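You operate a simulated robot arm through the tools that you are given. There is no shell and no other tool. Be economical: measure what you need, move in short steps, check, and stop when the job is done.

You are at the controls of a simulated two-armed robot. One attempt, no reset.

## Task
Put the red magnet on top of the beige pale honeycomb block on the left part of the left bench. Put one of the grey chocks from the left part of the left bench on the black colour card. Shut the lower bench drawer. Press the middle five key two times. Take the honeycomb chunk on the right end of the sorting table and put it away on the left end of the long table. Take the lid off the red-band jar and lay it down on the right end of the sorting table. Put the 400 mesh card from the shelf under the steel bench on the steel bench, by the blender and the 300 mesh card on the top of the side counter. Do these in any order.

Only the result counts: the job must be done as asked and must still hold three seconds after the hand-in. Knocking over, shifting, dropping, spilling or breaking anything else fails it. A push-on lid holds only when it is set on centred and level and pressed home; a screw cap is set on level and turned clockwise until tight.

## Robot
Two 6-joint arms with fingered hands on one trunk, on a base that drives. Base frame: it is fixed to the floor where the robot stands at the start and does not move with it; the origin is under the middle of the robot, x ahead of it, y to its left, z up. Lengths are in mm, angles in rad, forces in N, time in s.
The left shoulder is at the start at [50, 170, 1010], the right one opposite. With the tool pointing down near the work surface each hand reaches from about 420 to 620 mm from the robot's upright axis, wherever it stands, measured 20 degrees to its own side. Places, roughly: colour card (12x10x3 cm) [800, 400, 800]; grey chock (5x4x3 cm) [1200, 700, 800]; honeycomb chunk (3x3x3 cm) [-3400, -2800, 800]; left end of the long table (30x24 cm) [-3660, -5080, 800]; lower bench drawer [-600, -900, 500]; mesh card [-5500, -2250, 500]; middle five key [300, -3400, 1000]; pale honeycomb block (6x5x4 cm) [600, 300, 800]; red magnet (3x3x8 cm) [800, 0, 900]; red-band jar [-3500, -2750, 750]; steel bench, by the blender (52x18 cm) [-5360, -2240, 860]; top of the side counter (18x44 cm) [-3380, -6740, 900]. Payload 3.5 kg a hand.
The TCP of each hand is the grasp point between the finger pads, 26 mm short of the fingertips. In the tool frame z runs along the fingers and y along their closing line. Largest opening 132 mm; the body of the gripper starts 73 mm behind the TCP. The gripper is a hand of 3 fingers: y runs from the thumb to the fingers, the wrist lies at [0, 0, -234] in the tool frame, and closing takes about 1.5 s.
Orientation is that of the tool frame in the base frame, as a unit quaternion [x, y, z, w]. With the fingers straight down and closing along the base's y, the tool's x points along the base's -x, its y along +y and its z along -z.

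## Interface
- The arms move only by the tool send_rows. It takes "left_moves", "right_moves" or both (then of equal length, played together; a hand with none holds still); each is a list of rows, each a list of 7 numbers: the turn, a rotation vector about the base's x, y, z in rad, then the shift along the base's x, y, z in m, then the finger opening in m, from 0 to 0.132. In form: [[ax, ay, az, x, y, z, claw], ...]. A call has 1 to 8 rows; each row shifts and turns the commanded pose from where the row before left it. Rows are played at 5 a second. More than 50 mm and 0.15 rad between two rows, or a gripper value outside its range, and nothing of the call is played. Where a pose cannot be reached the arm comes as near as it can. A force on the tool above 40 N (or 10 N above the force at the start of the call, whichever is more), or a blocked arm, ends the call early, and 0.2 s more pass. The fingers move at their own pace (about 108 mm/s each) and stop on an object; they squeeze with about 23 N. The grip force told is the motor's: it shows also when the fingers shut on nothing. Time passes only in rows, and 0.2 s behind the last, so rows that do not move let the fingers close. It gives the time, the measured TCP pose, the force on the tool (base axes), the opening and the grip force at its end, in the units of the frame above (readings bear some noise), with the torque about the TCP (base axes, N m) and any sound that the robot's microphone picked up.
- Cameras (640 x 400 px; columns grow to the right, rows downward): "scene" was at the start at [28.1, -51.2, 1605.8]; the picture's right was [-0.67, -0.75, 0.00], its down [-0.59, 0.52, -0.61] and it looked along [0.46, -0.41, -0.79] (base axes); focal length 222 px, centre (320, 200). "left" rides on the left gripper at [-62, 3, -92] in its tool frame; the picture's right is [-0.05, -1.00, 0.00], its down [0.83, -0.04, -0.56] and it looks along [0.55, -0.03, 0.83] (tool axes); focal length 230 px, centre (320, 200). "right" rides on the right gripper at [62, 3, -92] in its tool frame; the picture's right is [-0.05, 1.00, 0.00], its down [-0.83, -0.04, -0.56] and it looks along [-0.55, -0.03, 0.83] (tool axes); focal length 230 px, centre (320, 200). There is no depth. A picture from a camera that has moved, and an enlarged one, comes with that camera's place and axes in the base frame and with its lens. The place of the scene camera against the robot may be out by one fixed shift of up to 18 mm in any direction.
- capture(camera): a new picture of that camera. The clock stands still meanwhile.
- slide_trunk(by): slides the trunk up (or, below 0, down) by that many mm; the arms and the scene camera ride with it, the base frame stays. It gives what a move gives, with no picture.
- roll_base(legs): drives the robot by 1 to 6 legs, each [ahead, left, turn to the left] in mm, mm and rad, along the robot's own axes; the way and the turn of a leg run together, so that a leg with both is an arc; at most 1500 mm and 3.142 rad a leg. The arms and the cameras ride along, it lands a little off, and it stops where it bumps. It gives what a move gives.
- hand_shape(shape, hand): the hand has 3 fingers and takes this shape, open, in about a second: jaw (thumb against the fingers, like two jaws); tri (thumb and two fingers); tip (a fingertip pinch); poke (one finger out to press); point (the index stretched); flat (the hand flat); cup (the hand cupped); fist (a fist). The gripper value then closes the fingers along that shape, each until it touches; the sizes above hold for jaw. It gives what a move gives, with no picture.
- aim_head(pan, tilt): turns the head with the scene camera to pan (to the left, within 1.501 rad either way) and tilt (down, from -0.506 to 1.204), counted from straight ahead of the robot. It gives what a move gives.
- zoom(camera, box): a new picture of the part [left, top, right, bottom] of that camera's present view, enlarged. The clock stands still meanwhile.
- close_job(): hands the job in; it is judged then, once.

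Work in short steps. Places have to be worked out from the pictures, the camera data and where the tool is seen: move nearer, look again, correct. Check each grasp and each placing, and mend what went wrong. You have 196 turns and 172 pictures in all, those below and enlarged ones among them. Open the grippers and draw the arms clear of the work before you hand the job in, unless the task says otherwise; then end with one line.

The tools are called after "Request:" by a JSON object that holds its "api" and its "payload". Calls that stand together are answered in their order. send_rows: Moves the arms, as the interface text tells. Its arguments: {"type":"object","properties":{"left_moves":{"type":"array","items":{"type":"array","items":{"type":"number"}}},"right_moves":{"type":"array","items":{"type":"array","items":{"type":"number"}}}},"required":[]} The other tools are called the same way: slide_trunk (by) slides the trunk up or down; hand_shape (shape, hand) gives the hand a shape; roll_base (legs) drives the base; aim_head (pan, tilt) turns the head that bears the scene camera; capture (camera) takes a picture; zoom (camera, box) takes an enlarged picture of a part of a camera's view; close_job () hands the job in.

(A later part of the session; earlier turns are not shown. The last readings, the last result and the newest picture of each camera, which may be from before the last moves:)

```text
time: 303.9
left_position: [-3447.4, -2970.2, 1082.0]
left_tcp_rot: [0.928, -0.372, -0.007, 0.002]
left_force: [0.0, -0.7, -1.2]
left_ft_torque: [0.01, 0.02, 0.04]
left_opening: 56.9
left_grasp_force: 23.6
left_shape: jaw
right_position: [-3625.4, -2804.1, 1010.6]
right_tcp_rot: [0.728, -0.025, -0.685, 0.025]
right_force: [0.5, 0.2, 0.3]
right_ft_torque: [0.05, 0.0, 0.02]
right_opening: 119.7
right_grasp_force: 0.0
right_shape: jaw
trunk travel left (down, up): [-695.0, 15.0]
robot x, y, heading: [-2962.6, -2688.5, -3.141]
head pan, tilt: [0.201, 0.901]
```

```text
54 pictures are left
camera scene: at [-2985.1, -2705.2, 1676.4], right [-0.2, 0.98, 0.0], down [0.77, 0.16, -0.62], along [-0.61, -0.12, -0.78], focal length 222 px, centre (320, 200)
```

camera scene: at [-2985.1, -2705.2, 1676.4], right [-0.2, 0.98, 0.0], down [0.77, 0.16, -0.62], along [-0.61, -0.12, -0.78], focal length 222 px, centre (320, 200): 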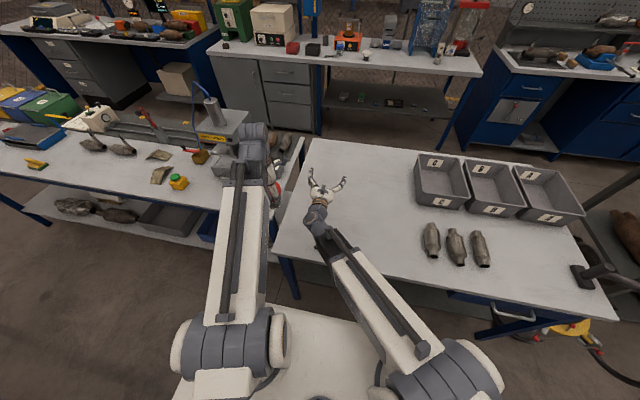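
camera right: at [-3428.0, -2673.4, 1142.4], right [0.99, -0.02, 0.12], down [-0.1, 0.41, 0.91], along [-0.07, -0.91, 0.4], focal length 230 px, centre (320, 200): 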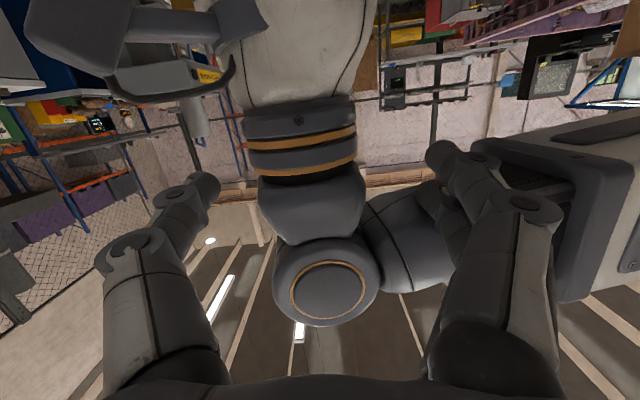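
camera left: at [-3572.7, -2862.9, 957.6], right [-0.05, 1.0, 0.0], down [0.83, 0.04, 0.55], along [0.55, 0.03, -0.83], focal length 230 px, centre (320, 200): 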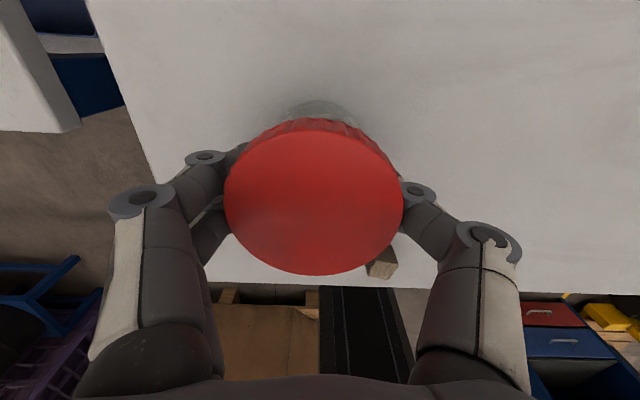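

The right hand now points ahead. I pull it back to [−3500,−2800,930].

Request:
{"api": "send_rows", "payload": {"right_moves": [[0, 0, 0, 0.03, 0, -0.02, 0.12], [0, 0, 0, 0.03, 0, -0.02, 0.12], [0, 0, 0, 0.03, 0, -0.02, 0.12], [0, 0, 0, 0.03, 0, -0.02, 0.12], [0, 0, 0, 0, 0, 0, 0.12]], "left_moves": [[0, 0, 0, -0.01, 0, 0, 0], [0, 0, 0, -0.02, 0, 0, 0], [0, 0, 0, -0.01, 0, 0, 0], [0, 0, 0, -0.01, 0, 0, 0], [0, 0, 0, 0, 0, 0, 0]]}}

```text
time: 305.1
left_position: [-3494.9, -2971.6, 1078.2]
left_tcp_rot: [0.928, -0.371, -0.007, 0.002]
left_force: [0.0, 0.2, -0.4]
left_ft_torque: [-0.01, 0.01, 0.01]
left_opening: 56.9
left_grasp_force: 23.3
left_shape: jaw
right_position: [-3503.6, -2803.9, 930.9]
right_tcp_rot: [0.728, -0.025, -0.684, 0.026]
right_force: [-1.1, -0.1, -0.2]
right_ft_torque: [0.0, -0.04, 0.02]
right_opening: 119.7
right_grasp_force: 0.0
right_shape: jaw
trunk travel left (down, up): [-695.0, 15.0]
robot x, y, heading: [-2961.5, -2691.0, -3.14]
head pan, tilt: [0.201, 0.901]
```

Right hand in place. I bring the jar over from the left and lower it between the right fingers.

Request:
{"api": "send_rows", "payload": {"left_moves": [[0, 0, 0, -0.002, 0.045, 0, 0], [0, 0, 0, -0.002, 0.045, 0, 0], [0, 0, 0, -0.002, 0.045, 0, 0], [0, 0, 0, -0.002, 0.033, 0, 0], [0, 0, 0, 0, 0, -0.02, 0], [0, 0, 0, 0, 0, 0, 0]]}}

Request:
{"api": "capture", "payload": {"camera": "right"}}

Request:
{"api": "capture", "payload": {"camera": "left"}}

```text
time: 306.5
left_position: [-3503.7, -2805.9, 1055.6]
left_tcp_rot: [0.928, -0.372, -0.008, 0.003]
left_force: [-0.7, -0.3, -0.7]
left_ft_torque: [0.02, 0.02, -0.03]
left_opening: 56.9
left_grasp_force: 22.9
left_shape: jaw
right_position: [-3505.1, -2802.8, 930.7]
right_tcp_rot: [0.728, -0.024, -0.684, 0.027]
right_force: [0.1, -0.7, -0.5]
right_ft_torque: [0.01, 0.03, 0.0]
right_opening: 119.9
right_grasp_force: 0.0
right_shape: jaw
trunk travel left (down, up): [-695.0, 15.0]
robot x, y, heading: [-2963.7, -2688.8, -3.143]
head pan, tilt: [0.201, 0.901]
```

```text
53 pictures are left
camera right: at [-3408.4, -2809.7, 875.3], right [0.0, -0.99, 0.12], down [0.5, 0.11, 0.86], along [-0.86, 0.07, 0.5], focal length 230 px, centre (320, 200)
```

right: 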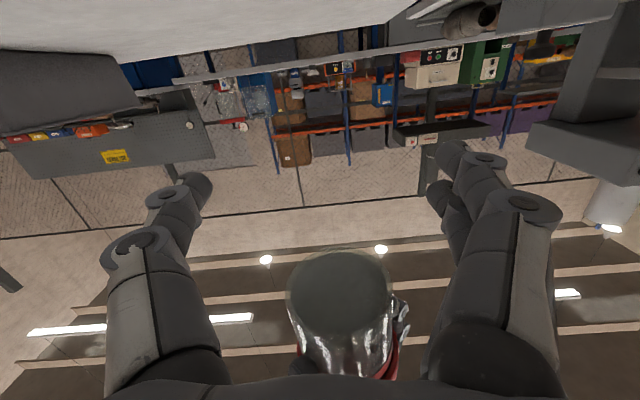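

```text
52 pictures are left
camera left: at [-3548.1, -2765.5, 1147.6], right [0.65, 0.76, -0.01], down [0.64, -0.54, 0.55], along [0.41, -0.36, -0.84], focal length 230 px, centre (320, 200)
```

left: 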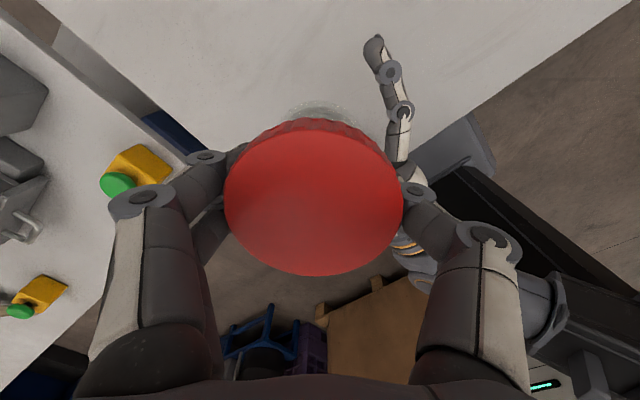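

The jar is aligned above the right fingers. I lower it 74 mm and close the right hand on its body.

Request:
{"api": "send_rows", "payload": {"left_moves": [[0, 0, 0, 0, 0.002, -0.03, 0], [0, 0, 0, 0, 0, -0.03, 0], [0, 0, 0, 0, 0, -0.014, 0], [0, 0, 0, 0, 0, 0, 0], [0, 0, 0, 0, 0, 0, 0], [0, 0, 0, 0, 0, 0, 0], [0, 0, 0, 0, 0, 0, 0], [0, 0, 0, 0, 0, 0, 0]], "right_moves": [[0, 0, 0, 0, 0, 0, 0.12], [0, 0, 0, 0, 0, 0, 0.12], [0, 0, 0, 0, 0, 0, 0.12], [0, 0, 0, 0, 0, 0, 0.08], [0, 0, 0, 0, 0, 0, 0.05], [0, 0, 0, 0, 0, 0, 0.0], [0, 0, 0, 0, 0, 0, 0.0], [0, 0, 0, 0, 0, 0, 0.0]]}}

Request:
{"api": "capture", "payload": {"camera": "right"}}

```text
time: 308.3
left_position: [-3502.9, -2801.0, 983.5]
left_tcp_rot: [0.928, -0.373, -0.006, 0.002]
left_force: [3.8, -0.4, 1.5]
left_ft_torque: [0.0, -0.2, 0.02]
left_opening: 56.9
left_grasp_force: 23.1
left_shape: jaw
right_position: [-3503.4, -2803.5, 931.2]
right_tcp_rot: [0.728, -0.025, -0.684, 0.026]
right_force: [-4.8, -0.1, -1.0]
right_ft_torque: [-0.05, -0.07, -0.02]
right_opening: 49.8
right_grasp_force: 23.3
right_shape: jaw
trunk travel left (down, up): [-695.0, 15.0]
robot x, y, heading: [-2960.5, -2688.5, -3.138]
head pan, tilt: [0.201, 0.901]
```

```text
51 pictures are left
camera right: at [-3408.5, -2809.7, 875.2], right [0.0, -0.99, 0.12], down [0.5, 0.11, 0.86], along [-0.86, 0.07, 0.5], focal length 230 px, centre (320, 200)
```

right: 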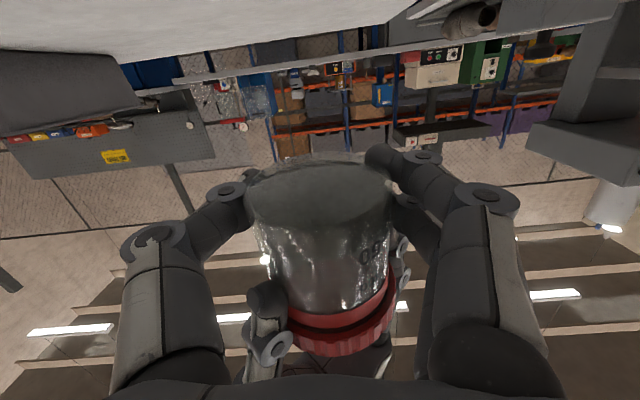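

Both hands hold: left the lid, right the body. I twist the lid counter-clockwise.

Request:
{"api": "send_rows", "payload": {"left_moves": [[0, 0, 0.12, 0, 0, 0, 0], [0, 0, 0.12, 0, 0, 0, 0], [0, 0, 0.12, 0, 0, 0, 0], [0, 0, 0.12, 0, 0, 0, 0], [0, 0, 0.12, 0, 0, 0, 0], [0, 0, 0.12, 0, 0, 0, 0]]}}

Request:
{"api": "send_rows", "payload": {"left_moves": [[0, 0, 0.12, 0, 0, 0.0005, 0], [0, 0, 0.12, 0, 0, 0.0005, 0], [0, 0, 0.12, 0, 0, 0.0005, 0], [0, 0, 0.12, 0, 0, 0.0005, 0], [0, 0, 0.12, 0, 0, 0.0005, 0], [0, 0, 0.12, 0, 0, 0.0005, 0]]}}

Request:
{"api": "capture", "payload": {"camera": "right"}}

```text
time: 309.7
left_position: [-3503.6, -2802.5, 983.8]
left_tcp_rot: [1.0, -0.019, -0.006, 0.005]
left_force: [7.4, -2.3, 6.3]
left_ft_torque: [-0.15, -0.36, -0.4]
left_opening: 56.0
left_grasp_force: 22.7
left_shape: jaw
right_position: [-3505.1, -2803.1, 932.1]
right_tcp_rot: [0.728, -0.024, -0.685, 0.026]
right_force: [-6.6, 1.8, -7.6]
right_ft_torque: [0.09, -0.06, 0.4]
right_opening: 36.5
right_grasp_force: 23.3
right_shape: jaw
trunk travel left (down, up): [-695.0, 15.0]
robot x, y, heading: [-2963.3, -2686.3, -3.142]
head pan, tilt: [0.201, 0.901]
```

```text
time: 311.1
left_position: [-3502.8, -2804.1, 986.7]
left_tcp_rot: [0.943, 0.334, -0.003, 0.008]
left_force: [16.0, -11.3, 0.3]
left_ft_torque: [-0.64, -0.89, -0.69]
left_opening: 55.6
left_grasp_force: 23.2
left_shape: jaw
right_position: [-3504.8, -2802.8, 930.1]
right_tcp_rot: [0.728, -0.025, -0.684, 0.026]
right_force: [-16.9, 11.6, 0.3]
right_ft_torque: [0.01, 0.03, 0.71]
right_opening: 31.1
right_grasp_force: 22.7
right_shape: jaw
trunk travel left (down, up): [-695.0, 15.0]
robot x, y, heading: [-2963.9, -2688.1, -3.139]
head pan, tilt: [0.201, 0.901]
```

```text
50 pictures are left
camera right: at [-3408.6, -2809.3, 875.2], right [-0.01, -0.99, 0.12], down [0.5, 0.1, 0.86], along [-0.86, 0.07, 0.5], focal length 230 px, centre (320, 200)
```

right: 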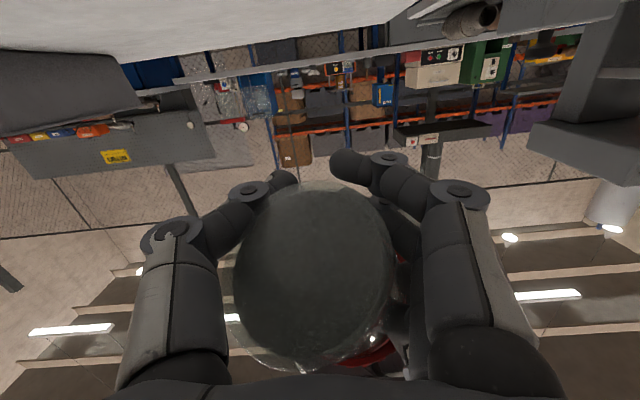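

The jar slipped toward the palm. I open the right hand, move it 32 mm further so the jar sits against the palm, and rewind the left hand.

Request:
{"api": "send_rows", "payload": {"left_moves": [[0, 0, 0, 0, 0, 0, 0], [0, 0, 0, 0, 0, 0, 0], [0, 0, 0, 0, 0, 0, 0], [0, 0, -0.14, 0, 0, 0, 0], [0, 0, -0.14, 0, 0, 0, 0], [0, 0, -0.14, 0, 0, 0, 0], [0, 0, -0.14, 0, 0, 0, 0], [0, 0, -0.14, 0, 0, 0, 0]], "right_moves": [[0, 0, 0, 0, 0, 0, 0.06], [0, 0, 0, 0, 0, 0, 0.12], [0, 0, 0, 0, 0, 0, 0.12], [0, 0, 0, -0.01, 0, 0, 0.12], [0, 0, 0, -0.01, 0, 0, 0.12], [0, 0, 0, -0.012, 0, 0, 0.12], [0, 0, 0, 0, 0, 0, 0.12], [0, 0, 0, 0, 0, 0, 0.12]]}}

Request:
{"api": "send_rows", "payload": {"left_moves": [[0, 0, -0.14, 0, 0, 0, 0], [0, 0, -0.14, 0, 0, 0, 0], [0, 0, -0.14, 0, 0, 0, 0], [0, 0, -0.14, 0, 0, 0, 0], [0, 0, -0.14, 0, 0, 0, 0], [0, 0, -0.14, 0, 0, 0, 0], [0, 0, 0, 0, 0, 0, 0]]}}

Request:
{"api": "capture", "payload": {"camera": "right"}}

```text
time: 312.9
left_position: [-3503.6, -2804.4, 985.4]
left_tcp_rot: [1.0, -0.011, -0.005, 0.004]
left_force: [-8.4, 2.3, 1.8]
left_ft_torque: [0.14, 0.36, 0.17]
left_opening: 55.4
left_grasp_force: 23.1
left_shape: jaw
right_position: [-3538.1, -2803.6, 928.4]
right_tcp_rot: [0.728, -0.025, -0.685, 0.026]
right_force: [8.3, -2.5, -1.7]
right_ft_torque: [-0.04, 0.24, -0.33]
right_opening: 119.7
right_grasp_force: 0.1
right_shape: jaw
trunk travel left (down, up): [-695.0, 15.0]
robot x, y, heading: [-2964.4, -2689.2, -3.137]
head pan, tilt: [0.201, 0.901]
```

```text
time: 314.5
left_position: [-3502.8, -2803.0, 986.6]
left_tcp_rot: [0.908, -0.418, -0.007, 0.001]
left_force: [-0.2, 10.4, -0.3]
left_ft_torque: [0.38, 0.01, 0.26]
left_opening: 55.2
left_grasp_force: 23.1
left_shape: jaw
right_position: [-3536.9, -2802.9, 928.5]
right_tcp_rot: [0.728, -0.024, -0.684, 0.027]
right_force: [0.1, -9.2, -0.1]
right_ft_torque: [0.16, 0.01, -0.58]
right_opening: 119.9
right_grasp_force: 0.0
right_shape: jaw
trunk travel left (down, up): [-695.0, 15.0]
robot x, y, heading: [-2964.7, -2688.5, -3.139]
head pan, tilt: [0.201, 0.901]
```

```text
49 pictures are left
camera right: at [-3440.6, -2809.7, 873.3], right [0.0, -0.99, 0.12], down [0.5, 0.11, 0.86], along [-0.86, 0.06, 0.5], focal length 230 px, centre (320, 200)
```

right: 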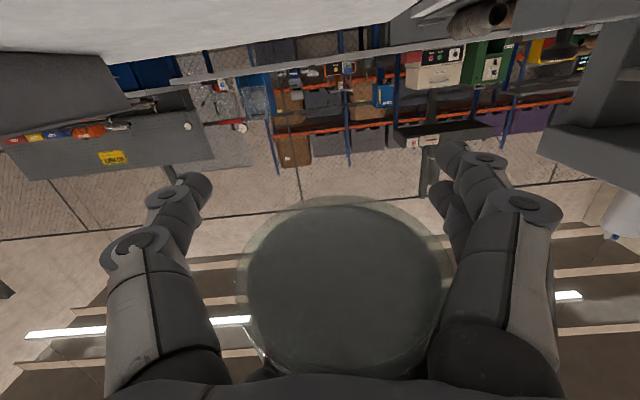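

The jar rests against the right palm. I close the right hand firmly and twist again.

Request:
{"api": "send_rows", "payload": {"right_moves": [[0, 0, 0, 0, 0, 0, 0.08], [0, 0, 0, 0, 0, 0, 0.0], [0, 0, 0, 0, 0, 0, 0.0], [0, 0, 0, 0, 0, 0, 0.0], [0, 0, 0, 0, 0, 0, 0.0], [0, 0, 0, 0, 0, 0, 0.0]]}}

Request:
{"api": "capture", "payload": {"camera": "right"}}

Request:
{"api": "send_rows", "payload": {"left_moves": [[0, 0, 0.12, 0, 0, 0, 0], [0, 0, 0.12, 0, 0, 0, 0], [0, 0, 0.12, 0, 0, 0, 0], [0, 0, 0.12, 0, 0, 0, 0], [0, 0, 0.12, 0, 0, 0, 0], [0, 0, 0.12, 0, 0, 0, 0], [0, 0, 0.12, 0, 0, 0, 0]]}}

Request:
{"api": "capture", "payload": {"camera": "right"}}

```text
time: 315.9
left_position: [-3502.9, -2803.1, 985.8]
left_tcp_rot: [0.909, -0.417, -0.008, 0.002]
left_force: [-4.0, 11.9, -0.5]
left_ft_torque: [0.28, 0.11, 0.53]
left_opening: 55.2
left_grasp_force: 23.1
left_shape: jaw
right_position: [-3538.1, -2804.3, 929.0]
right_tcp_rot: [0.729, -0.025, -0.684, 0.026]
right_force: [3.3, -12.2, -0.4]
right_ft_torque: [0.4, 0.09, -0.95]
right_opening: 14.6
right_grasp_force: 23.3
right_shape: jaw
trunk travel left (down, up): [-695.0, 15.0]
robot x, y, heading: [-2961.7, -2686.0, -3.138]
head pan, tilt: [0.201, 0.901]
```

```text
48 pictures are left
camera right: at [-3440.6, -2809.7, 873.4], right [0.0, -0.99, 0.12], down [0.5, 0.11, 0.86], along [-0.86, 0.06, 0.5], focal length 230 px, centre (320, 200)
```

right: 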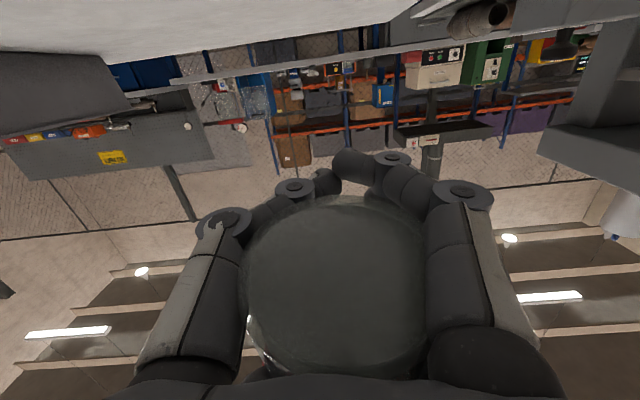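

```text
time: 316.9
left_position: [-3509.2, -2801.2, 987.6]
left_tcp_rot: [0.978, -0.21, -0.014, 0.004]
left_force: [-13.3, 2.9, -4.4]
left_ft_torque: [-0.11, 0.29, -0.67]
left_opening: 51.3
left_grasp_force: 23.2
left_shape: jaw
right_position: [-3534.4, -2806.2, 929.0]
right_tcp_rot: [0.728, -0.021, -0.685, 0.026]
right_force: [13.5, -2.5, 5.3]
right_ft_torque: [0.29, 0.36, 0.54]
right_opening: 13.5
right_grasp_force: 22.8
right_shape: jaw
trunk travel left (down, up): [-695.0, 15.0]
robot x, y, heading: [-2965.9, -2686.6, -3.141]
head pan, tilt: [0.201, 0.901]
stopped in row 4 (left hand): the force on the tool passed its limit at 42 N (the readings are from after the stop); the commanded pose is now the measured one
```

```text
47 pictures are left
camera right: at [-3438.5, -2811.2, 873.6], right [0.0, -0.99, 0.12], down [0.5, 0.11, 0.86], along [-0.86, 0.06, 0.5], focal length 230 px, centre (320, 200)
```

right: 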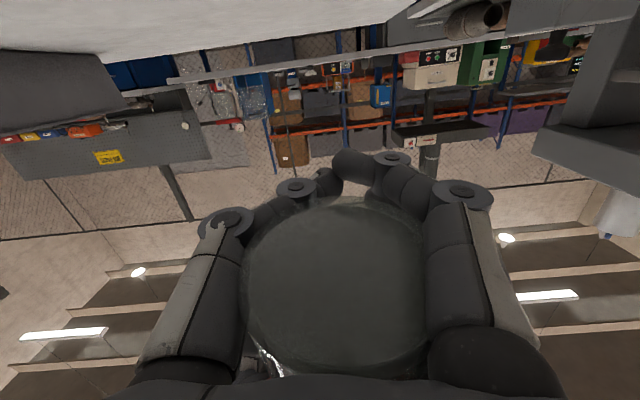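

The jar is firmly enclosed now. I test a straight pull of the lid upward.

Request:
{"api": "send_rows", "payload": {"left_moves": [[0, 0, 0, 0.003, 0, 0.003, 0], [0, 0, 0, 0, 0, 0.004, 0], [0, 0, 0, 0, 0, 0.004, 0], [0, 0, 0, 0, 0, 0.004, 0], [0, 0, 0, 0, 0, 0.005, 0], [0, 0, 0, 0, 0, 0.005, 0]]}}

Request:
{"api": "capture", "payload": {"camera": "left"}}

```text
time: 317.6
left_position: [-3508.0, -2801.2, 995.0]
left_tcp_rot: [0.977, -0.212, -0.016, 0.004]
left_force: [-11.5, 0.0, -11.8]
left_ft_torque: [-0.12, 0.27, -0.53]
left_opening: 50.5
left_grasp_force: 23.0
left_shape: jaw
right_position: [-3535.6, -2806.6, 933.7]
right_tcp_rot: [0.725, -0.019, -0.688, 0.027]
right_force: [12.4, -1.1, 12.0]
right_ft_torque: [0.25, 0.11, 0.43]
right_opening: 13.9
right_grasp_force: 22.9
right_shape: jaw
trunk travel left (down, up): [-695.0, 15.0]
robot x, y, heading: [-2957.8, -2691.3, -3.142]
head pan, tilt: [0.201, 0.901]
stopped in row 3 (left hand): the force on the tool passed its limit at 42 N (the readings are from after the stop); the commanded pose is now the measured one
```

```text
46 pictures are left
camera left: at [-3561.2, -2777.4, 1086.8], right [0.37, 0.93, -0.01], down [0.79, -0.3, 0.53], along [0.49, -0.2, -0.85], focal length 230 px, centre (320, 200)
```

left: 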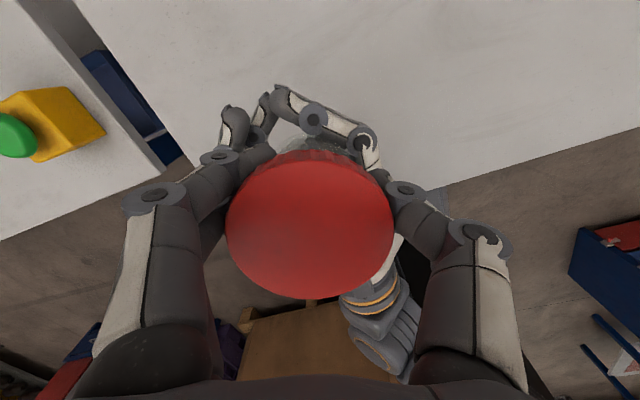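

It's a screw cap: the pull doesn't free it. With the jar now held by the right hand, I open the left, re-centre on the lid, rewind to −1.3 rad, and grip afresh.

Request:
{"api": "send_rows", "payload": {"left_moves": [[0, 0, 0, 0, 0, 0, 0.08], [0, 0, 0, 0, 0, 0, 0.12], [0, 0, 0, 0, 0, 0.015, 0.12], [0, 0, -0.145, 0.004, -0.002, 0, 0.12], [0, 0, -0.145, 0.004, -0.002, 0, 0.12], [0, 0, -0.145, 0.003, 0, 0, 0.12], [0, 0, -0.145, 0, 0, 0, 0.12], [0, 0, -0.145, 0, 0, 0, 0.12]]}}

Request:
{"api": "capture", "payload": {"camera": "left"}}

```text
time: 319.4
left_position: [-3496.2, -2806.1, 1009.2]
left_tcp_rot: [0.838, -0.545, -0.016, -0.001]
left_force: [-0.6, 1.2, -0.1]
left_ft_torque: [0.03, -0.02, 0.01]
left_opening: 119.9
left_grasp_force: 0.1
left_shape: jaw
right_position: [-3535.8, -2805.8, 932.6]
right_tcp_rot: [0.726, -0.02, -0.687, 0.027]
right_force: [0.7, 0.3, -1.4]
right_ft_torque: [-0.03, 0.02, 0.01]
right_opening: 13.4
right_grasp_force: 23.4
right_shape: jaw
trunk travel left (down, up): [-695.0, 15.0]
robot x, y, heading: [-2963.1, -2689.3, -3.139]
head pan, tilt: [0.201, 0.901]
```

```text
45 pictures are left
camera left: at [-3521.4, -2751.3, 1101.9], right [0.89, 0.45, -0.01], down [0.39, -0.75, 0.53], along [0.23, -0.48, -0.85], focal length 230 px, centre (320, 200)
```

left: 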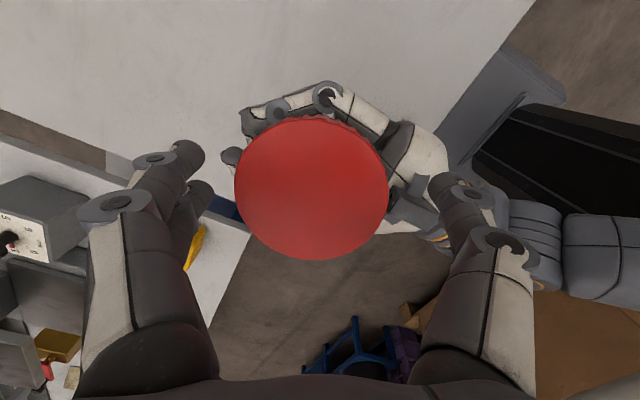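

The lid is centred (≈[−3500,−2806], top z≈997). I close the left hand here and twist.

Request:
{"api": "send_rows", "payload": {"left_moves": [[0, 0, 0, -0.003, 0, -0.003, 0.12], [0, 0, 0, 0, 0, 0, 0.06], [0, 0, 0, 0, 0, 0, 0], [0, 0, 0, 0, 0, 0, 0], [0, 0, 0, 0, 0, 0, 0], [0, 0, 0, 0, 0, 0, 0]]}}

Request:
{"api": "send_rows", "payload": {"left_moves": [[0, 0, 0.1, 0, 0, 0, 0], [0, 0, 0.1, 0, 0, 0, 0], [0, 0, 0.1, 0, 0, 0, 0], [0, 0, 0.1, 0, 0, 0, 0], [0, 0, 0.1, 0, 0, 0, 0], [0, 0, 0.1, 0, 0, 0, 0], [0, 0, 0.1, 0, 0, 0, 0], [0, 0, 0.1, 0, 0, 0, 0]]}}

```text
time: 320.8
left_position: [-3499.7, -2804.6, 1006.7]
left_tcp_rot: [0.839, -0.545, -0.015, -0.002]
left_force: [-0.5, 1.9, -4.0]
left_ft_torque: [0.03, 0.06, 0.01]
left_opening: 64.3
left_grasp_force: 23.4
left_shape: jaw
right_position: [-3535.2, -2806.9, 932.7]
right_tcp_rot: [0.726, -0.02, -0.687, 0.027]
right_force: [-0.2, -1.9, 4.4]
right_ft_torque: [0.12, -0.15, -0.04]
right_opening: 13.6
right_grasp_force: 22.7
right_shape: jaw
trunk travel left (down, up): [-695.0, 15.0]
robot x, y, heading: [-2961.1, -2691.8, -3.142]
head pan, tilt: [0.201, 0.901]
```

```text
time: 322.6
left_position: [-3499.9, -2804.3, 1005.7]
left_tcp_rot: [0.985, -0.173, -0.014, 0.005]
left_force: [-12.8, 4.0, -12.1]
left_ft_torque: [-0.37, 0.37, -0.19]
left_opening: 61.4
left_grasp_force: 22.9
left_shape: jaw
right_position: [-3535.2, -2806.5, 933.5]
right_tcp_rot: [0.725, -0.02, -0.688, 0.027]
right_force: [13.0, -2.7, 11.9]
right_ft_torque: [0.63, 0.19, 0.04]
right_opening: 13.8
right_grasp_force: 22.7
right_shape: jaw
trunk travel left (down, up): [-695.0, 15.0]
robot x, y, heading: [-2964.2, -2687.0, -3.139]
head pan, tilt: [0.201, 0.901]
```

Twisting goes with low torque. I continue another 0.8 rad and then try a gentle pull.

Request:
{"api": "send_rows", "payload": {"left_moves": [[0, 0, 0.1, 0, 0, 0, 0], [0, 0, 0.1, 0, 0, 0, 0], [0, 0, 0.1, 0, 0, 0.001, 0], [0, 0, 0.1, 0, 0, 0.001, 0], [0, 0, 0.1, 0, 0, 0.001, 0], [0, 0, 0.1, 0, 0, 0.001, 0], [0, 0, 0.1, 0, 0, 0.001, 0], [0, 0, 0.1, 0, 0, 0.001, 0]]}}

Request:
{"api": "send_rows", "payload": {"left_moves": [[0, 0, 0.1, 0, 0, 0.003, 0], [0, 0, 0.1, 0, 0, 0.004, 0], [0, 0, 0, 0, 0, 0.004, 0], [0, 0, 0, 0, 0, 0.004, 0]]}}

Request:
{"api": "capture", "payload": {"camera": "left"}}

```text
time: 324.4
left_position: [-3500.1, -2804.4, 1010.5]
left_tcp_rot: [0.975, 0.223, -0.011, 0.01]
left_force: [-11.9, -3.2, -33.6]
left_ft_torque: [-0.15, 0.22, -0.47]
left_opening: 60.5
left_grasp_force: 22.7
left_shape: jaw
right_position: [-3535.6, -2806.0, 932.5]
right_tcp_rot: [0.725, -0.022, -0.688, 0.027]
right_force: [11.9, 3.8, 32.1]
right_ft_torque: [-0.13, -0.44, 0.58]
right_opening: 13.1
right_grasp_force: 23.6
right_shape: jaw
trunk travel left (down, up): [-695.0, 15.0]
robot x, y, heading: [-2964.2, -2687.8, -3.14]
head pan, tilt: [0.201, 0.901]
```

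```text
time: 324.9
left_position: [-3499.3, -2805.0, 1014.8]
left_tcp_rot: [0.955, 0.296, -0.01, 0.011]
left_force: [-6.8, -2.9, -13.7]
left_ft_torque: [-0.12, 0.08, -0.05]
left_opening: 61.4
left_grasp_force: 23.4
left_shape: jaw
right_position: [-3535.3, -2806.0, 936.2]
right_tcp_rot: [0.723, -0.022, -0.69, 0.026]
right_force: [6.5, 2.6, 12.3]
right_ft_torque: [-0.1, -0.09, 0.14]
right_opening: 13.3
right_grasp_force: 23.3
right_shape: jaw
trunk travel left (down, up): [-695.0, 15.0]
robot x, y, heading: [-2961.6, -2688.6, -3.136]
head pan, tilt: [0.201, 0.901]
stopped in row 2 (right hand): the force on the tool passed its limit at 47 N (the readings are from after the stop); the commanded pose is now the measured one
```

```text
44 pictures are left
camera left: at [-3545.9, -2839.1, 1107.9], right [-0.61, 0.79, -0.01], down [0.67, 0.52, 0.53], along [0.43, 0.31, -0.85], focal length 230 px, centre (320, 200)
```

left: 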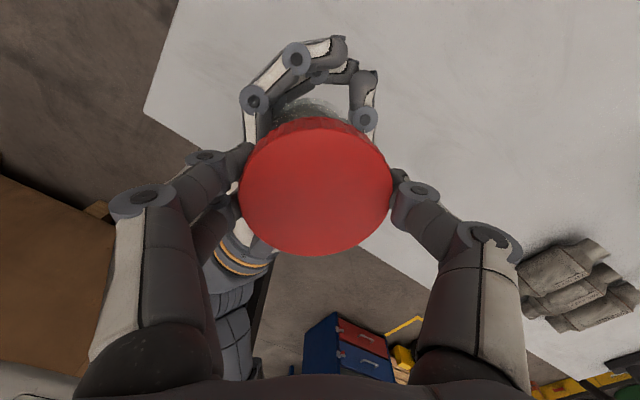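

I do another full stroke: open, rewind, regrip, and twist ~1.9 rad.

Request:
{"api": "send_rows", "payload": {"left_moves": [[0, 0, 0, 0, 0, -0.002, 0.08], [0, 0, 0, 0, 0, 0, 0.12], [0, 0, 0, 0, 0, 0.012, 0.12], [0, 0, -0.145, 0, 0, 0, 0.12], [0, 0, -0.145, 0, 0, 0, 0.12], [0, 0, -0.145, 0, 0, 0, 0.12], [0, 0, -0.145, 0, 0, 0, 0.12], [0, 0, -0.145, 0, 0, 0, 0.12]]}}

Request:
{"api": "send_rows", "payload": {"left_moves": [[0, 0, -0.145, 0, 0, 0, 0.12], [0, 0, -0.145, 0, 0, 0, 0.12], [0, 0, -0.145, 0, 0, 0, 0.12], [0, 0, -0.145, 0, 0, 0, 0.12], [0, 0, -0.145, 0, 0, 0, 0.12], [0, 0, -0.145, 0, 0, 0, 0.12], [0, 0, -0.145, 0, 0, 0, 0.12], [0, 0, -0.145, 0, 0, 0, 0.12]]}}

Request:
{"api": "capture", "payload": {"camera": "left"}}

```text
time: 326.7
left_position: [-3499.3, -2803.9, 1025.9]
left_tcp_rot: [0.998, -0.064, -0.013, 0.007]
left_force: [-0.1, -0.9, 0.5]
left_ft_torque: [-0.01, -0.02, 0.02]
left_opening: 120.2
left_grasp_force: 0.1
left_shape: jaw
right_position: [-3534.8, -2806.7, 935.3]
right_tcp_rot: [0.724, -0.022, -0.689, 0.026]
right_force: [-0.1, 0.4, -0.5]
right_ft_torque: [-0.03, 0.04, -0.01]
right_opening: 13.5
right_grasp_force: 23.1
right_shape: jaw
trunk travel left (down, up): [-695.0, 15.0]
robot x, y, heading: [-2966.4, -2691.4, -3.141]
head pan, tilt: [0.201, 0.901]
```

```text
time: 328.5
left_position: [-3497.3, -2804.3, 1025.1]
left_tcp_rot: [0.8, -0.6, -0.014, -0.001]
left_force: [-0.4, 0.5, 0.2]
left_ft_torque: [-0.01, 0.01, 0.0]
left_opening: 119.9
left_grasp_force: 0.0
left_shape: jaw
right_position: [-3535.5, -2805.8, 935.7]
right_tcp_rot: [0.724, -0.022, -0.689, 0.026]
right_force: [-0.2, -0.3, -1.4]
right_ft_torque: [0.01, 0.06, -0.01]
right_opening: 13.1
right_grasp_force: 23.0
right_shape: jaw
trunk travel left (down, up): [-695.0, 15.0]
robot x, y, heading: [-2961.9, -2691.6, -3.137]
head pan, tilt: [0.201, 0.901]
```

```text
43 pictures are left
camera left: at [-3515.7, -2747.4, 1118.5], right [0.94, 0.33, -0.01], down [0.29, -0.8, 0.53], along [0.16, -0.51, -0.85], focal length 230 px, centre (320, 200)
```

left: 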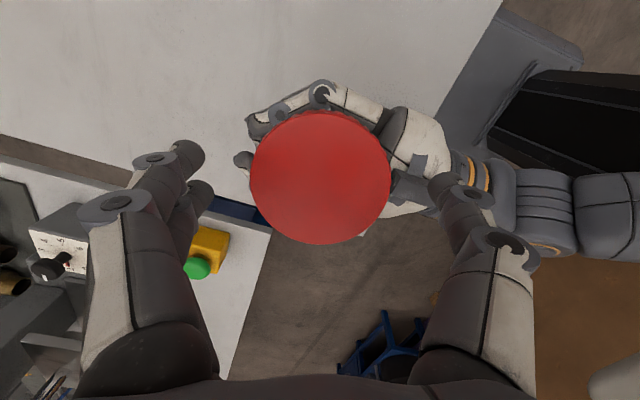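

Regrip, slightly deeper, and twist with checks on torque.

Request:
{"api": "send_rows", "payload": {"left_moves": [[0, 0, 0, 0, 0, -0.019, 0.12], [0, 0, 0, 0, 0, 0, 0.06], [0, 0, 0, 0, 0, 0, 0], [0, 0, 0, 0, 0, 0, 0], [0, 0, 0, 0, 0, 0, 0], [0, 0, 0, 0, 0, 0, 0]]}}

Request:
{"api": "send_rows", "payload": {"left_moves": [[0, 0, 0.12, 0, 0, 0, 0], [0, 0, 0.12, 0, 0, 0, 0], [0, 0, 0.12, 0, 0, 0, 0], [0, 0, 0.12, 0, 0, 0, 0], [0, 0, 0.12, 0, 0, 0, 0], [0, 0, 0.12, 0, 0, 0, 0], [0, 0, 0.12, 0, 0, 0, 0], [0, 0, 0.12, 0, 0, 0, 0]]}}

Request:
{"api": "zoom", "payload": {"camera": "left", "box": [200, 60, 440, 260]}}

Request:
{"api": "send_rows", "payload": {"left_moves": [[0, 0, 0.12, 0, 0, 0, 0], [0, 0, 0.12, 0, 0, 0, 0], [0, 0, 0.12, 0, 0, 0, 0], [0, 0, 0.12, 0, 0, 0, 0], [0, 0, 0.12, 0, 0, 0, 0], [0, 0, 0.12, 0, 0, 0, 0], [0, 0, 0.12, 0, 0, 0, 0], [0, 0, 0.12, 0, 0, 0, 0]]}}

Request:
{"api": "zoom", "payload": {"camera": "left", "box": [200, 60, 440, 260]}}

```text
time: 329.9
left_position: [-3497.0, -2805.0, 1006.5]
left_tcp_rot: [0.8, -0.6, -0.014, -0.001]
left_force: [0.5, 1.4, -6.4]
left_ft_torque: [-0.06, 0.12, -0.07]
left_opening: 59.2
left_grasp_force: 23.2
left_shape: jaw
right_position: [-3536.2, -2805.6, 936.0]
right_tcp_rot: [0.723, -0.021, -0.69, 0.026]
right_force: [-0.8, -1.5, 5.1]
right_ft_torque: [0.16, -0.28, 0.01]
right_opening: 13.3
right_grasp_force: 23.7
right_shape: jaw
trunk travel left (down, up): [-695.0, 15.0]
robot x, y, heading: [-2962.8, -2686.6, -3.142]
head pan, tilt: [0.201, 0.901]
```

```text
time: 331.7
left_position: [-3500.1, -2804.4, 1006.7]
left_tcp_rot: [0.987, -0.16, -0.015, 0.006]
left_force: [-22.8, 5.8, -16.3]
left_ft_torque: [-0.7, 0.71, -0.7]
left_opening: 57.8
left_grasp_force: 23.0
left_shape: jaw
right_position: [-3535.4, -2805.0, 935.7]
right_tcp_rot: [0.723, -0.02, -0.69, 0.027]
right_force: [21.9, -5.7, 15.7]
right_ft_torque: [1.12, 0.43, 0.45]
right_opening: 13.6
right_grasp_force: 22.3
right_shape: jaw
trunk travel left (down, up): [-695.0, 15.0]
robot x, y, heading: [-2964.2, -2688.3, -3.143]
head pan, tilt: [0.201, 0.901]
```

```text
2.00 times, centred on (320, 160) of left
camera zoom: at [-3554.9, -2786.7, 1100.3], right [0.27, 0.96, -0.01], down [0.82, -0.22, 0.53], along [0.51, -0.15, -0.85], focal length 460 px, centre (320, 280)
```

zoom: 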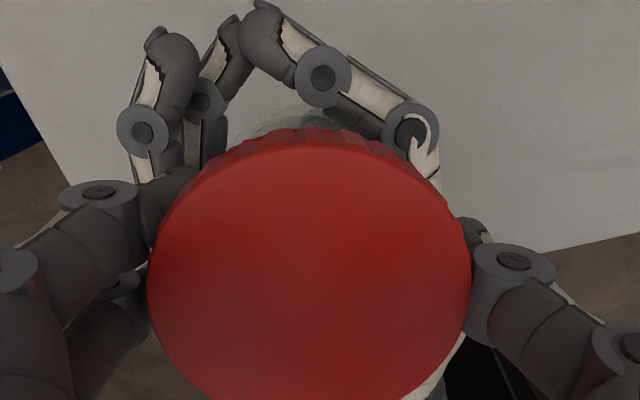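

```text
time: 332.4
left_position: [-3502.4, -2806.0, 1007.0]
left_tcp_rot: [0.999, -0.027, -0.02, 0.008]
left_force: [-16.6, 0.1, -9.2]
left_ft_torque: [-0.75, 0.35, -0.32]
left_opening: 56.3
left_grasp_force: 22.8
left_shape: jaw
right_position: [-3534.1, -2806.8, 935.7]
right_tcp_rot: [0.723, -0.02, -0.691, 0.025]
right_force: [17.0, 0.1, 8.3]
right_ft_torque: [0.69, 0.69, 0.37]
right_opening: 13.6
right_grasp_force: 22.8
right_shape: jaw
trunk travel left (down, up): [-695.0, 15.0]
robot x, y, heading: [-2957.9, -2689.1, -3.141]
head pan, tilt: [0.201, 0.901]
stopped in row 3 (left hand): the force on the tool passed its limit at 41 N (the readings are from after the stop); the commanded pose is now the measured one
```

```text
2.00 times, centred on (320, 160) of left
camera zoom: at [-3559.9, -2803.5, 1101.6], right [0.0, 1.0, -0.02], down [0.85, 0.01, 0.52], along [0.52, -0.01, -0.85], focal length 460 px, centre (320, 280)
```

zoom: 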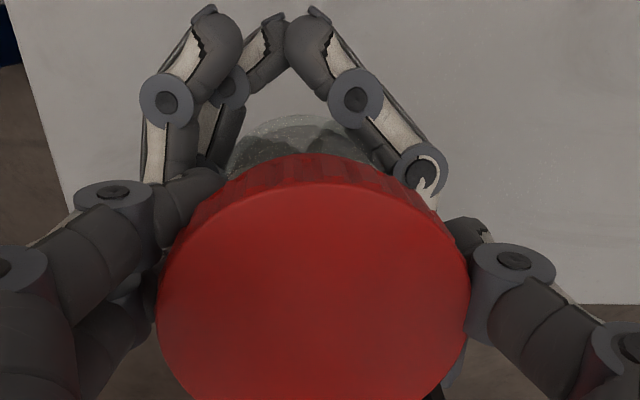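

The left fingers bump the right knuckles near yaw 0. I rewind further (to about −2.1 rad) so the stroke stays clear, regrip and twist.

Request:
{"api": "send_rows", "payload": {"left_moves": [[0, 0, -0.03, 0, 0, 0, 0.08], [0, 0, 0, 0, 0, 0, 0.12], [0, 0, 0, 0.004, 0.001, 0.014, 0.12], [0, 0, -0.145, 0, 0, 0, 0.12], [0, 0, -0.145, 0, 0, 0, 0.12], [0, 0, -0.145, 0, 0, 0, 0.12], [0, 0, -0.145, 0, 0, 0, 0.12], [0, 0, -0.145, 0, 0, 0, 0.12]]}}

Request:
{"api": "send_rows", "payload": {"left_moves": [[0, 0, -0.145, 0, 0, 0, 0.12], [0, 0, -0.145, 0, 0, 0, 0.12], [0, 0, -0.145, 0, 0, 0, 0.12], [0, 0, -0.145, 0, 0, 0, 0.12], [0, 0, -0.145, 0, 0, 0, 0.12], [0, 0, -0.145, 0, 0, 0, 0.12], [0, 0, -0.145, 0, 0, 0, 0.12], [0, 0, -0.145, 0, 0, 0, 0.12]]}}

Request:
{"api": "capture", "payload": {"camera": "left"}}

```text
time: 334.2
left_position: [-3497.2, -2803.6, 1021.7]
left_tcp_rot: [0.919, -0.394, -0.02, -0.001]
left_force: [-0.4, 0.2, 0.6]
left_ft_torque: [-0.03, 0.01, 0.01]
left_opening: 119.6
left_grasp_force: 0.0
left_shape: jaw
right_position: [-3535.2, -2805.1, 935.0]
right_tcp_rot: [0.724, -0.021, -0.689, 0.027]
right_force: [0.3, -0.4, -0.9]
right_ft_torque: [0.01, 0.02, 0.0]
right_opening: 13.5
right_grasp_force: 23.1
right_shape: jaw
trunk travel left (down, up): [-695.0, 15.0]
robot x, y, heading: [-2965.9, -2689.0, -3.133]
head pan, tilt: [0.201, 0.901]
```

```text
time: 336.0
left_position: [-3495.9, -2805.3, 1020.6]
left_tcp_rot: [-0.551, 0.834, 0.016, 0.011]
left_force: [0.0, 0.3, 0.4]
left_ft_torque: [0.04, 0.0, -0.06]
left_opening: 119.6
left_grasp_force: 0.1
left_shape: jaw
right_position: [-3534.7, -2806.3, 934.9]
right_tcp_rot: [0.724, -0.022, -0.689, 0.026]
right_force: [-0.1, -0.1, -1.2]
right_ft_torque: [-0.02, 0.05, -0.01]
right_opening: 13.0
right_grasp_force: 23.4
right_shape: jaw
trunk travel left (down, up): [-695.0, 15.0]
robot x, y, heading: [-2961.6, -2688.9, -3.139]
head pan, tilt: [0.201, 0.901]
```

```text
40 pictures are left
camera left: at [-3474.5, -2749.8, 1115.3], right [0.94, -0.34, -0.01], down [-0.28, -0.8, 0.53], along [-0.19, -0.49, -0.85], focal length 230 px, centre (320, 200)
```

left: 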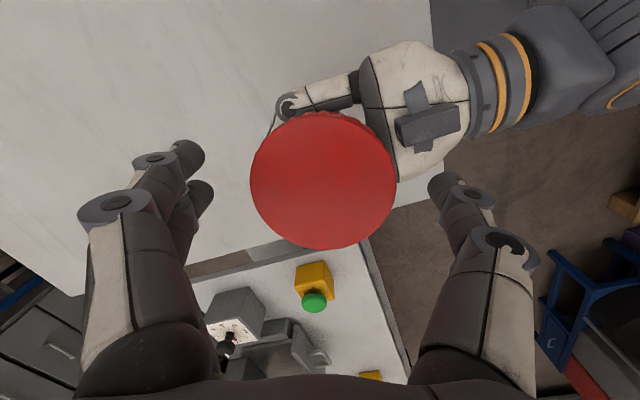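

The lid top has risen a little each time (997→999→1001), so it is unscrewing. I regrip and turn another ~1.7 rad.

Request:
{"api": "send_rows", "payload": {"left_moves": [[0, 0, 0, -0.001, 0, -0.013, 0.12], [0, 0, 0, 0, 0, 0, 0.06], [0, 0, 0, 0, 0, 0, 0], [0, 0, 0, 0, 0, 0, 0], [0, 0, 0, 0, 0, 0, 0], [0, 0, 0, 0, 0, 0, 0]]}}

Request:
{"api": "send_rows", "payload": {"left_moves": [[0, 0, 0.12, 0, 0, 0.0003, 0], [0, 0, 0.12, 0, 0, 0.0003, 0], [0, 0, 0.12, 0, 0, 0.0003, 0], [0, 0, 0.12, 0, 0, 0.0003, 0], [0, 0, 0.12, 0, 0, 0.0003, 0], [0, 0, 0.12, 0, 0, 0.0003, 0], [0, 0, 0.12, 0, 0, 0.0003, 0], [0, 0, 0.12, 0, 0, 0.0003, 0]]}}

Request:
{"api": "send_rows", "payload": {"left_moves": [[0, 0, 0.12, 0, 0, 0.0003, 0], [0, 0, 0.12, 0, 0, 0.0003, 0], [0, 0, 0.12, 0, 0, 0.0003, 0], [0, 0, 0.12, 0, 0, 0.0003, 0], [0, 0, 0.12, 0, 0, 0.0003, 0], [0, 0, 0.12, 0, 0, 0.0003, 0]]}}

Request:
{"api": "send_rows", "payload": {"left_moves": [[0, 0, 0, 0, 0, 0.004, 0], [0, 0, 0, 0, 0, 0.004, 0], [0, 0, 0, 0, 0, 0.004, 0], [0, 0, 0, 0, 0, 0.004, 0], [0, 0, 0, 0, 0, 0.004, 0]]}}

```text
time: 337.4
left_position: [-3496.4, -2803.8, 1008.3]
left_tcp_rot: [-0.552, 0.834, 0.016, 0.009]
left_force: [1.4, 0.7, -6.4]
left_ft_torque: [0.03, 0.09, -0.01]
left_opening: 60.1
left_grasp_force: 23.4
left_shape: jaw
right_position: [-3534.4, -2806.9, 935.7]
right_tcp_rot: [0.723, -0.021, -0.69, 0.026]
right_force: [-1.6, -0.3, 6.2]
right_ft_torque: [-0.02, -0.34, 0.02]
right_opening: 13.1
right_grasp_force: 22.9
right_shape: jaw
trunk travel left (down, up): [-695.0, 15.0]
robot x, y, heading: [-2960.0, -2689.3, -3.139]
head pan, tilt: [0.201, 0.901]
```

```text
time: 339.2
left_position: [-3497.7, -2803.8, 1010.1]
left_tcp_rot: [0.876, -0.483, -0.019, 0.0]
left_force: [-7.2, -7.7, -20.3]
left_ft_torque: [-0.49, 0.8, -0.34]
left_opening: 59.3
left_grasp_force: 23.3
left_shape: jaw
right_position: [-3534.4, -2807.4, 935.9]
right_tcp_rot: [0.723, -0.021, -0.69, 0.027]
right_force: [7.3, 6.9, 19.7]
right_ft_torque: [-0.02, -0.99, 0.56]
right_opening: 13.4
right_grasp_force: 22.6
right_shape: jaw
trunk travel left (down, up): [-695.0, 15.0]
robot x, y, heading: [-2963.3, -2693.1, -3.136]
head pan, tilt: [0.201, 0.901]
```

```text
time: 340.6
left_position: [-3497.1, -2803.8, 1013.2]
left_tcp_rot: [0.989, -0.143, -0.019, 0.006]
left_force: [-18.3, 1.3, 4.0]
left_ft_torque: [-0.11, 0.38, -1.01]
left_opening: 54.5
left_grasp_force: 22.8
left_shape: jaw
right_position: [-3534.7, -2806.0, 933.8]
right_tcp_rot: [0.724, -0.02, -0.689, 0.026]
right_force: [18.8, -0.9, -4.9]
right_ft_torque: [0.19, 1.19, 0.91]
right_opening: 13.4
right_grasp_force: 22.8
right_shape: jaw
trunk travel left (down, up): [-695.0, 15.0]
robot x, y, heading: [-2964.5, -2685.2, -3.139]
head pan, tilt: [0.201, 0.901]
```

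```text
time: 341.8
left_position: [-3497.9, -2805.6, 1032.8]
left_tcp_rot: [0.989, -0.144, -0.018, 0.006]
left_force: [-1.8, -5.4, 2.5]
left_ft_torque: [-0.17, 0.02, -0.01]
left_opening: 47.4
left_grasp_force: 22.9
left_shape: jaw
right_position: [-3534.7, -2804.6, 934.2]
right_tcp_rot: [0.724, -0.021, -0.689, 0.026]
right_force: [2.1, 5.6, -2.4]
right_ft_torque: [-0.34, 0.2, 0.17]
right_opening: 13.5
right_grasp_force: 23.0
right_shape: jaw
trunk travel left (down, up): [-695.0, 15.0]
robot x, y, heading: [-2958.6, -2689.5, -3.139]
head pan, tilt: [0.201, 0.901]
```

The left hand rose freely; I look whether the lid came along.

Request:
{"api": "capture", "payload": {"camera": "left"}}

Request:
{"api": "capture", "payload": {"camera": "right"}}

```text
39 pictures are left
camera left: at [-3553.4, -2788.9, 1126.7], right [0.23, 0.97, -0.02], down [0.83, -0.19, 0.53], along [0.51, -0.14, -0.85], focal length 230 px, centre (320, 200)
```

left: 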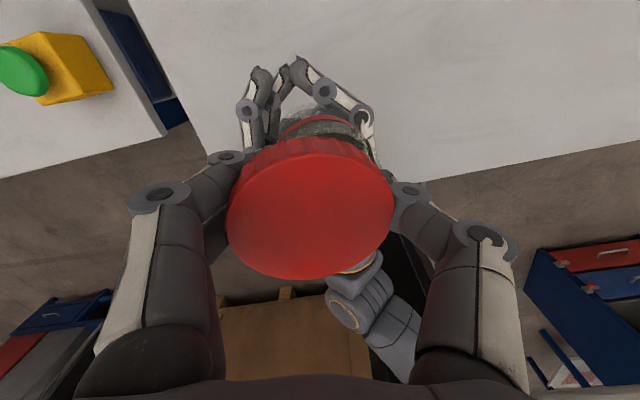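

```text
38 pictures are left
camera right: at [-3439.3, -2811.0, 877.2], right [0.0, -0.99, 0.12], down [0.51, 0.1, 0.85], along [-0.86, 0.06, 0.51], focal length 230 px, centre (320, 200)
```

right: 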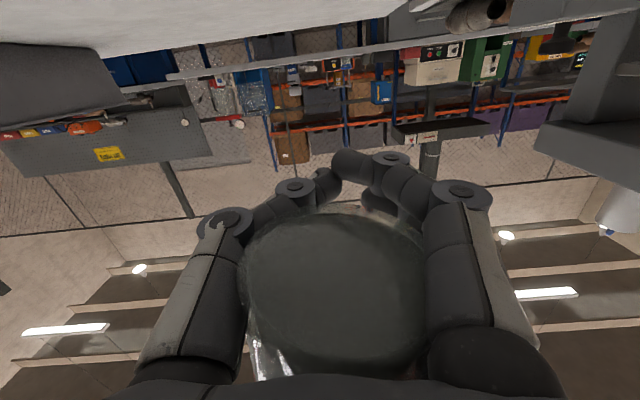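

The lid is off and held by the left hand. I raise the left, move the right hand with the jar aside (+y), then bring the lid down on the free right end of the table.

Request:
{"api": "send_rows", "payload": {"left_moves": [[0, 0, 0, 0, 0, 0.03, 0], [0, 0, 0, 0, -0.01, 0.03, 0], [0, 0, 0, 0, -0.02, 0, 0], [0, 0, 0, 0.005, -0.02, 0, 0], [0, 0, 0, 0.005, -0.02, 0, 0], [0, 0, 0, 0.005, -0.01, 0, 0], [0, 0, 0, 0, 0, 0, 0]], "right_moves": [[0, 0, 0, 0, 0, 0, 0], [0, 0, 0, -0.015, 0.02, 0, 0], [0, 0, 0, -0.015, 0.03, 0, 0], [0, 0, 0, -0.015, 0.03, 0, 0], [0, 0, 0, -0.015, 0.03, 0, 0], [0, 0, 0, -0.01, 0.035, 0, 0], [0, 0, 0, 0, 0, 0, 0]]}}

Request:
{"api": "capture", "payload": {"camera": "left"}}

```text
time: 343.4
left_position: [-3483.5, -2882.9, 1091.5]
left_tcp_rot: [0.989, -0.143, -0.019, 0.006]
left_force: [-0.9, 0.9, 0.8]
left_ft_torque: [0.0, -0.02, -0.01]
left_opening: 47.2
left_grasp_force: 23.2
left_shape: jaw
right_position: [-3603.0, -2659.5, 936.1]
right_tcp_rot: [0.724, -0.02, -0.689, 0.027]
right_force: [-0.6, -0.1, -0.4]
right_ft_torque: [0.01, 0.04, -0.02]
right_opening: 13.2
right_grasp_force: 23.2
right_shape: jaw
trunk travel left (down, up): [-695.0, 15.0]
robot x, y, heading: [-2963.6, -2688.8, -3.139]
head pan, tilt: [0.201, 0.901]
```

```text
37 pictures are left
camera left: at [-3538.9, -2868.1, 1186.0], right [0.23, 0.97, -0.01], down [0.83, -0.19, 0.53], along [0.51, -0.13, -0.85], focal length 230 px, centre (320, 200)
```

left: 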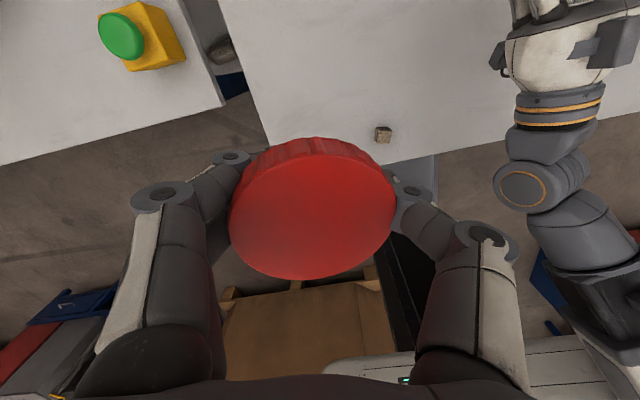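

The spot below is free table ([−3484,−2883]). I lower the lid, then feel for contact.

Request:
{"api": "send_rows", "payload": {"left_moves": [[0, 0, 0, 0, 0, -0.045, 0], [0, 0, 0, 0, 0, -0.045, 0], [0, 0, 0, 0, 0, -0.045, 0], [0, 0, 0, 0, 0, -0.045, 0], [0, 0, 0, 0, 0, -0.045, 0], [0, 0, 0, 0, 0, -0.03, 0], [0, 0, 0, 0, 0, -0.01, 0], [0, 0, 0, 0, 0, 0, 0]]}}

Request:
{"api": "send_rows", "payload": {"left_moves": [[0, 0, 0, 0, 0, -0.006, 0], [0, 0, 0, 0, 0, -0.006, 0], [0, 0, 0, 0, 0, -0.005, 0], [0, 0, 0, 0, 0, -0.005, 0], [0, 0, 0, 0, 0, -0.004, 0], [0, 0, 0, 0, 0, -0.004, 0]]}}

Request:
{"api": "capture", "payload": {"camera": "left"}}

```text
time: 345.2
left_position: [-3481.6, -2883.0, 827.4]
left_tcp_rot: [0.989, -0.144, -0.018, 0.005]
left_force: [-1.0, -0.1, -0.7]
left_ft_torque: [0.01, 0.0, -0.06]
left_opening: 46.7
left_grasp_force: 22.5
left_shape: jaw
right_position: [-3601.5, -2661.3, 936.2]
right_tcp_rot: [0.723, -0.02, -0.69, 0.026]
right_force: [-0.4, 0.1, 0.0]
right_ft_torque: [-0.02, 0.05, 0.02]
right_opening: 13.4
right_grasp_force: 22.9
right_shape: jaw
trunk travel left (down, up): [-695.0, 15.0]
robot x, y, heading: [-2961.5, -2688.8, -3.142]
head pan, tilt: [0.201, 0.901]
```

```text
time: 345.8
left_position: [-3482.2, -2883.8, 825.2]
left_tcp_rot: [0.989, -0.144, -0.022, 0.005]
left_force: [8.7, -0.5, 30.1]
left_ft_torque: [0.88, -0.65, -0.27]
left_opening: 48.4
left_grasp_force: 23.3
left_shape: jaw
right_position: [-3601.8, -2660.0, 938.5]
right_tcp_rot: [0.723, -0.021, -0.69, 0.026]
right_force: [-0.2, 0.0, -1.1]
right_ft_torque: [-0.02, 0.08, -0.03]
right_opening: 13.4
right_grasp_force: 23.1
right_shape: jaw
trunk travel left (down, up): [-695.0, 15.0]
robot x, y, heading: [-2963.2, -2687.5, -3.139]
head pan, tilt: [0.201, 0.901]
stopped in row 2 (left hand): the force on the tool passed its limit at 48 N (the readings are from after the stop); the commanded pose is now the measured one
```

```text
36 pictures are left
camera left: at [-3537.4, -2867.7, 919.0], right [0.23, 0.97, -0.01], down [0.83, -0.19, 0.52], along [0.5, -0.13, -0.85], focal length 230 px, centre (320, 200)
```

left: 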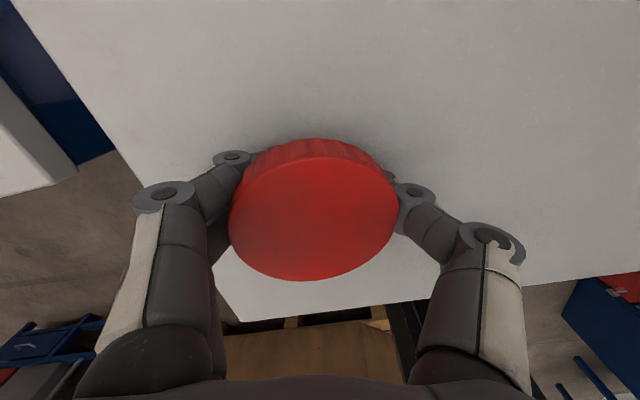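

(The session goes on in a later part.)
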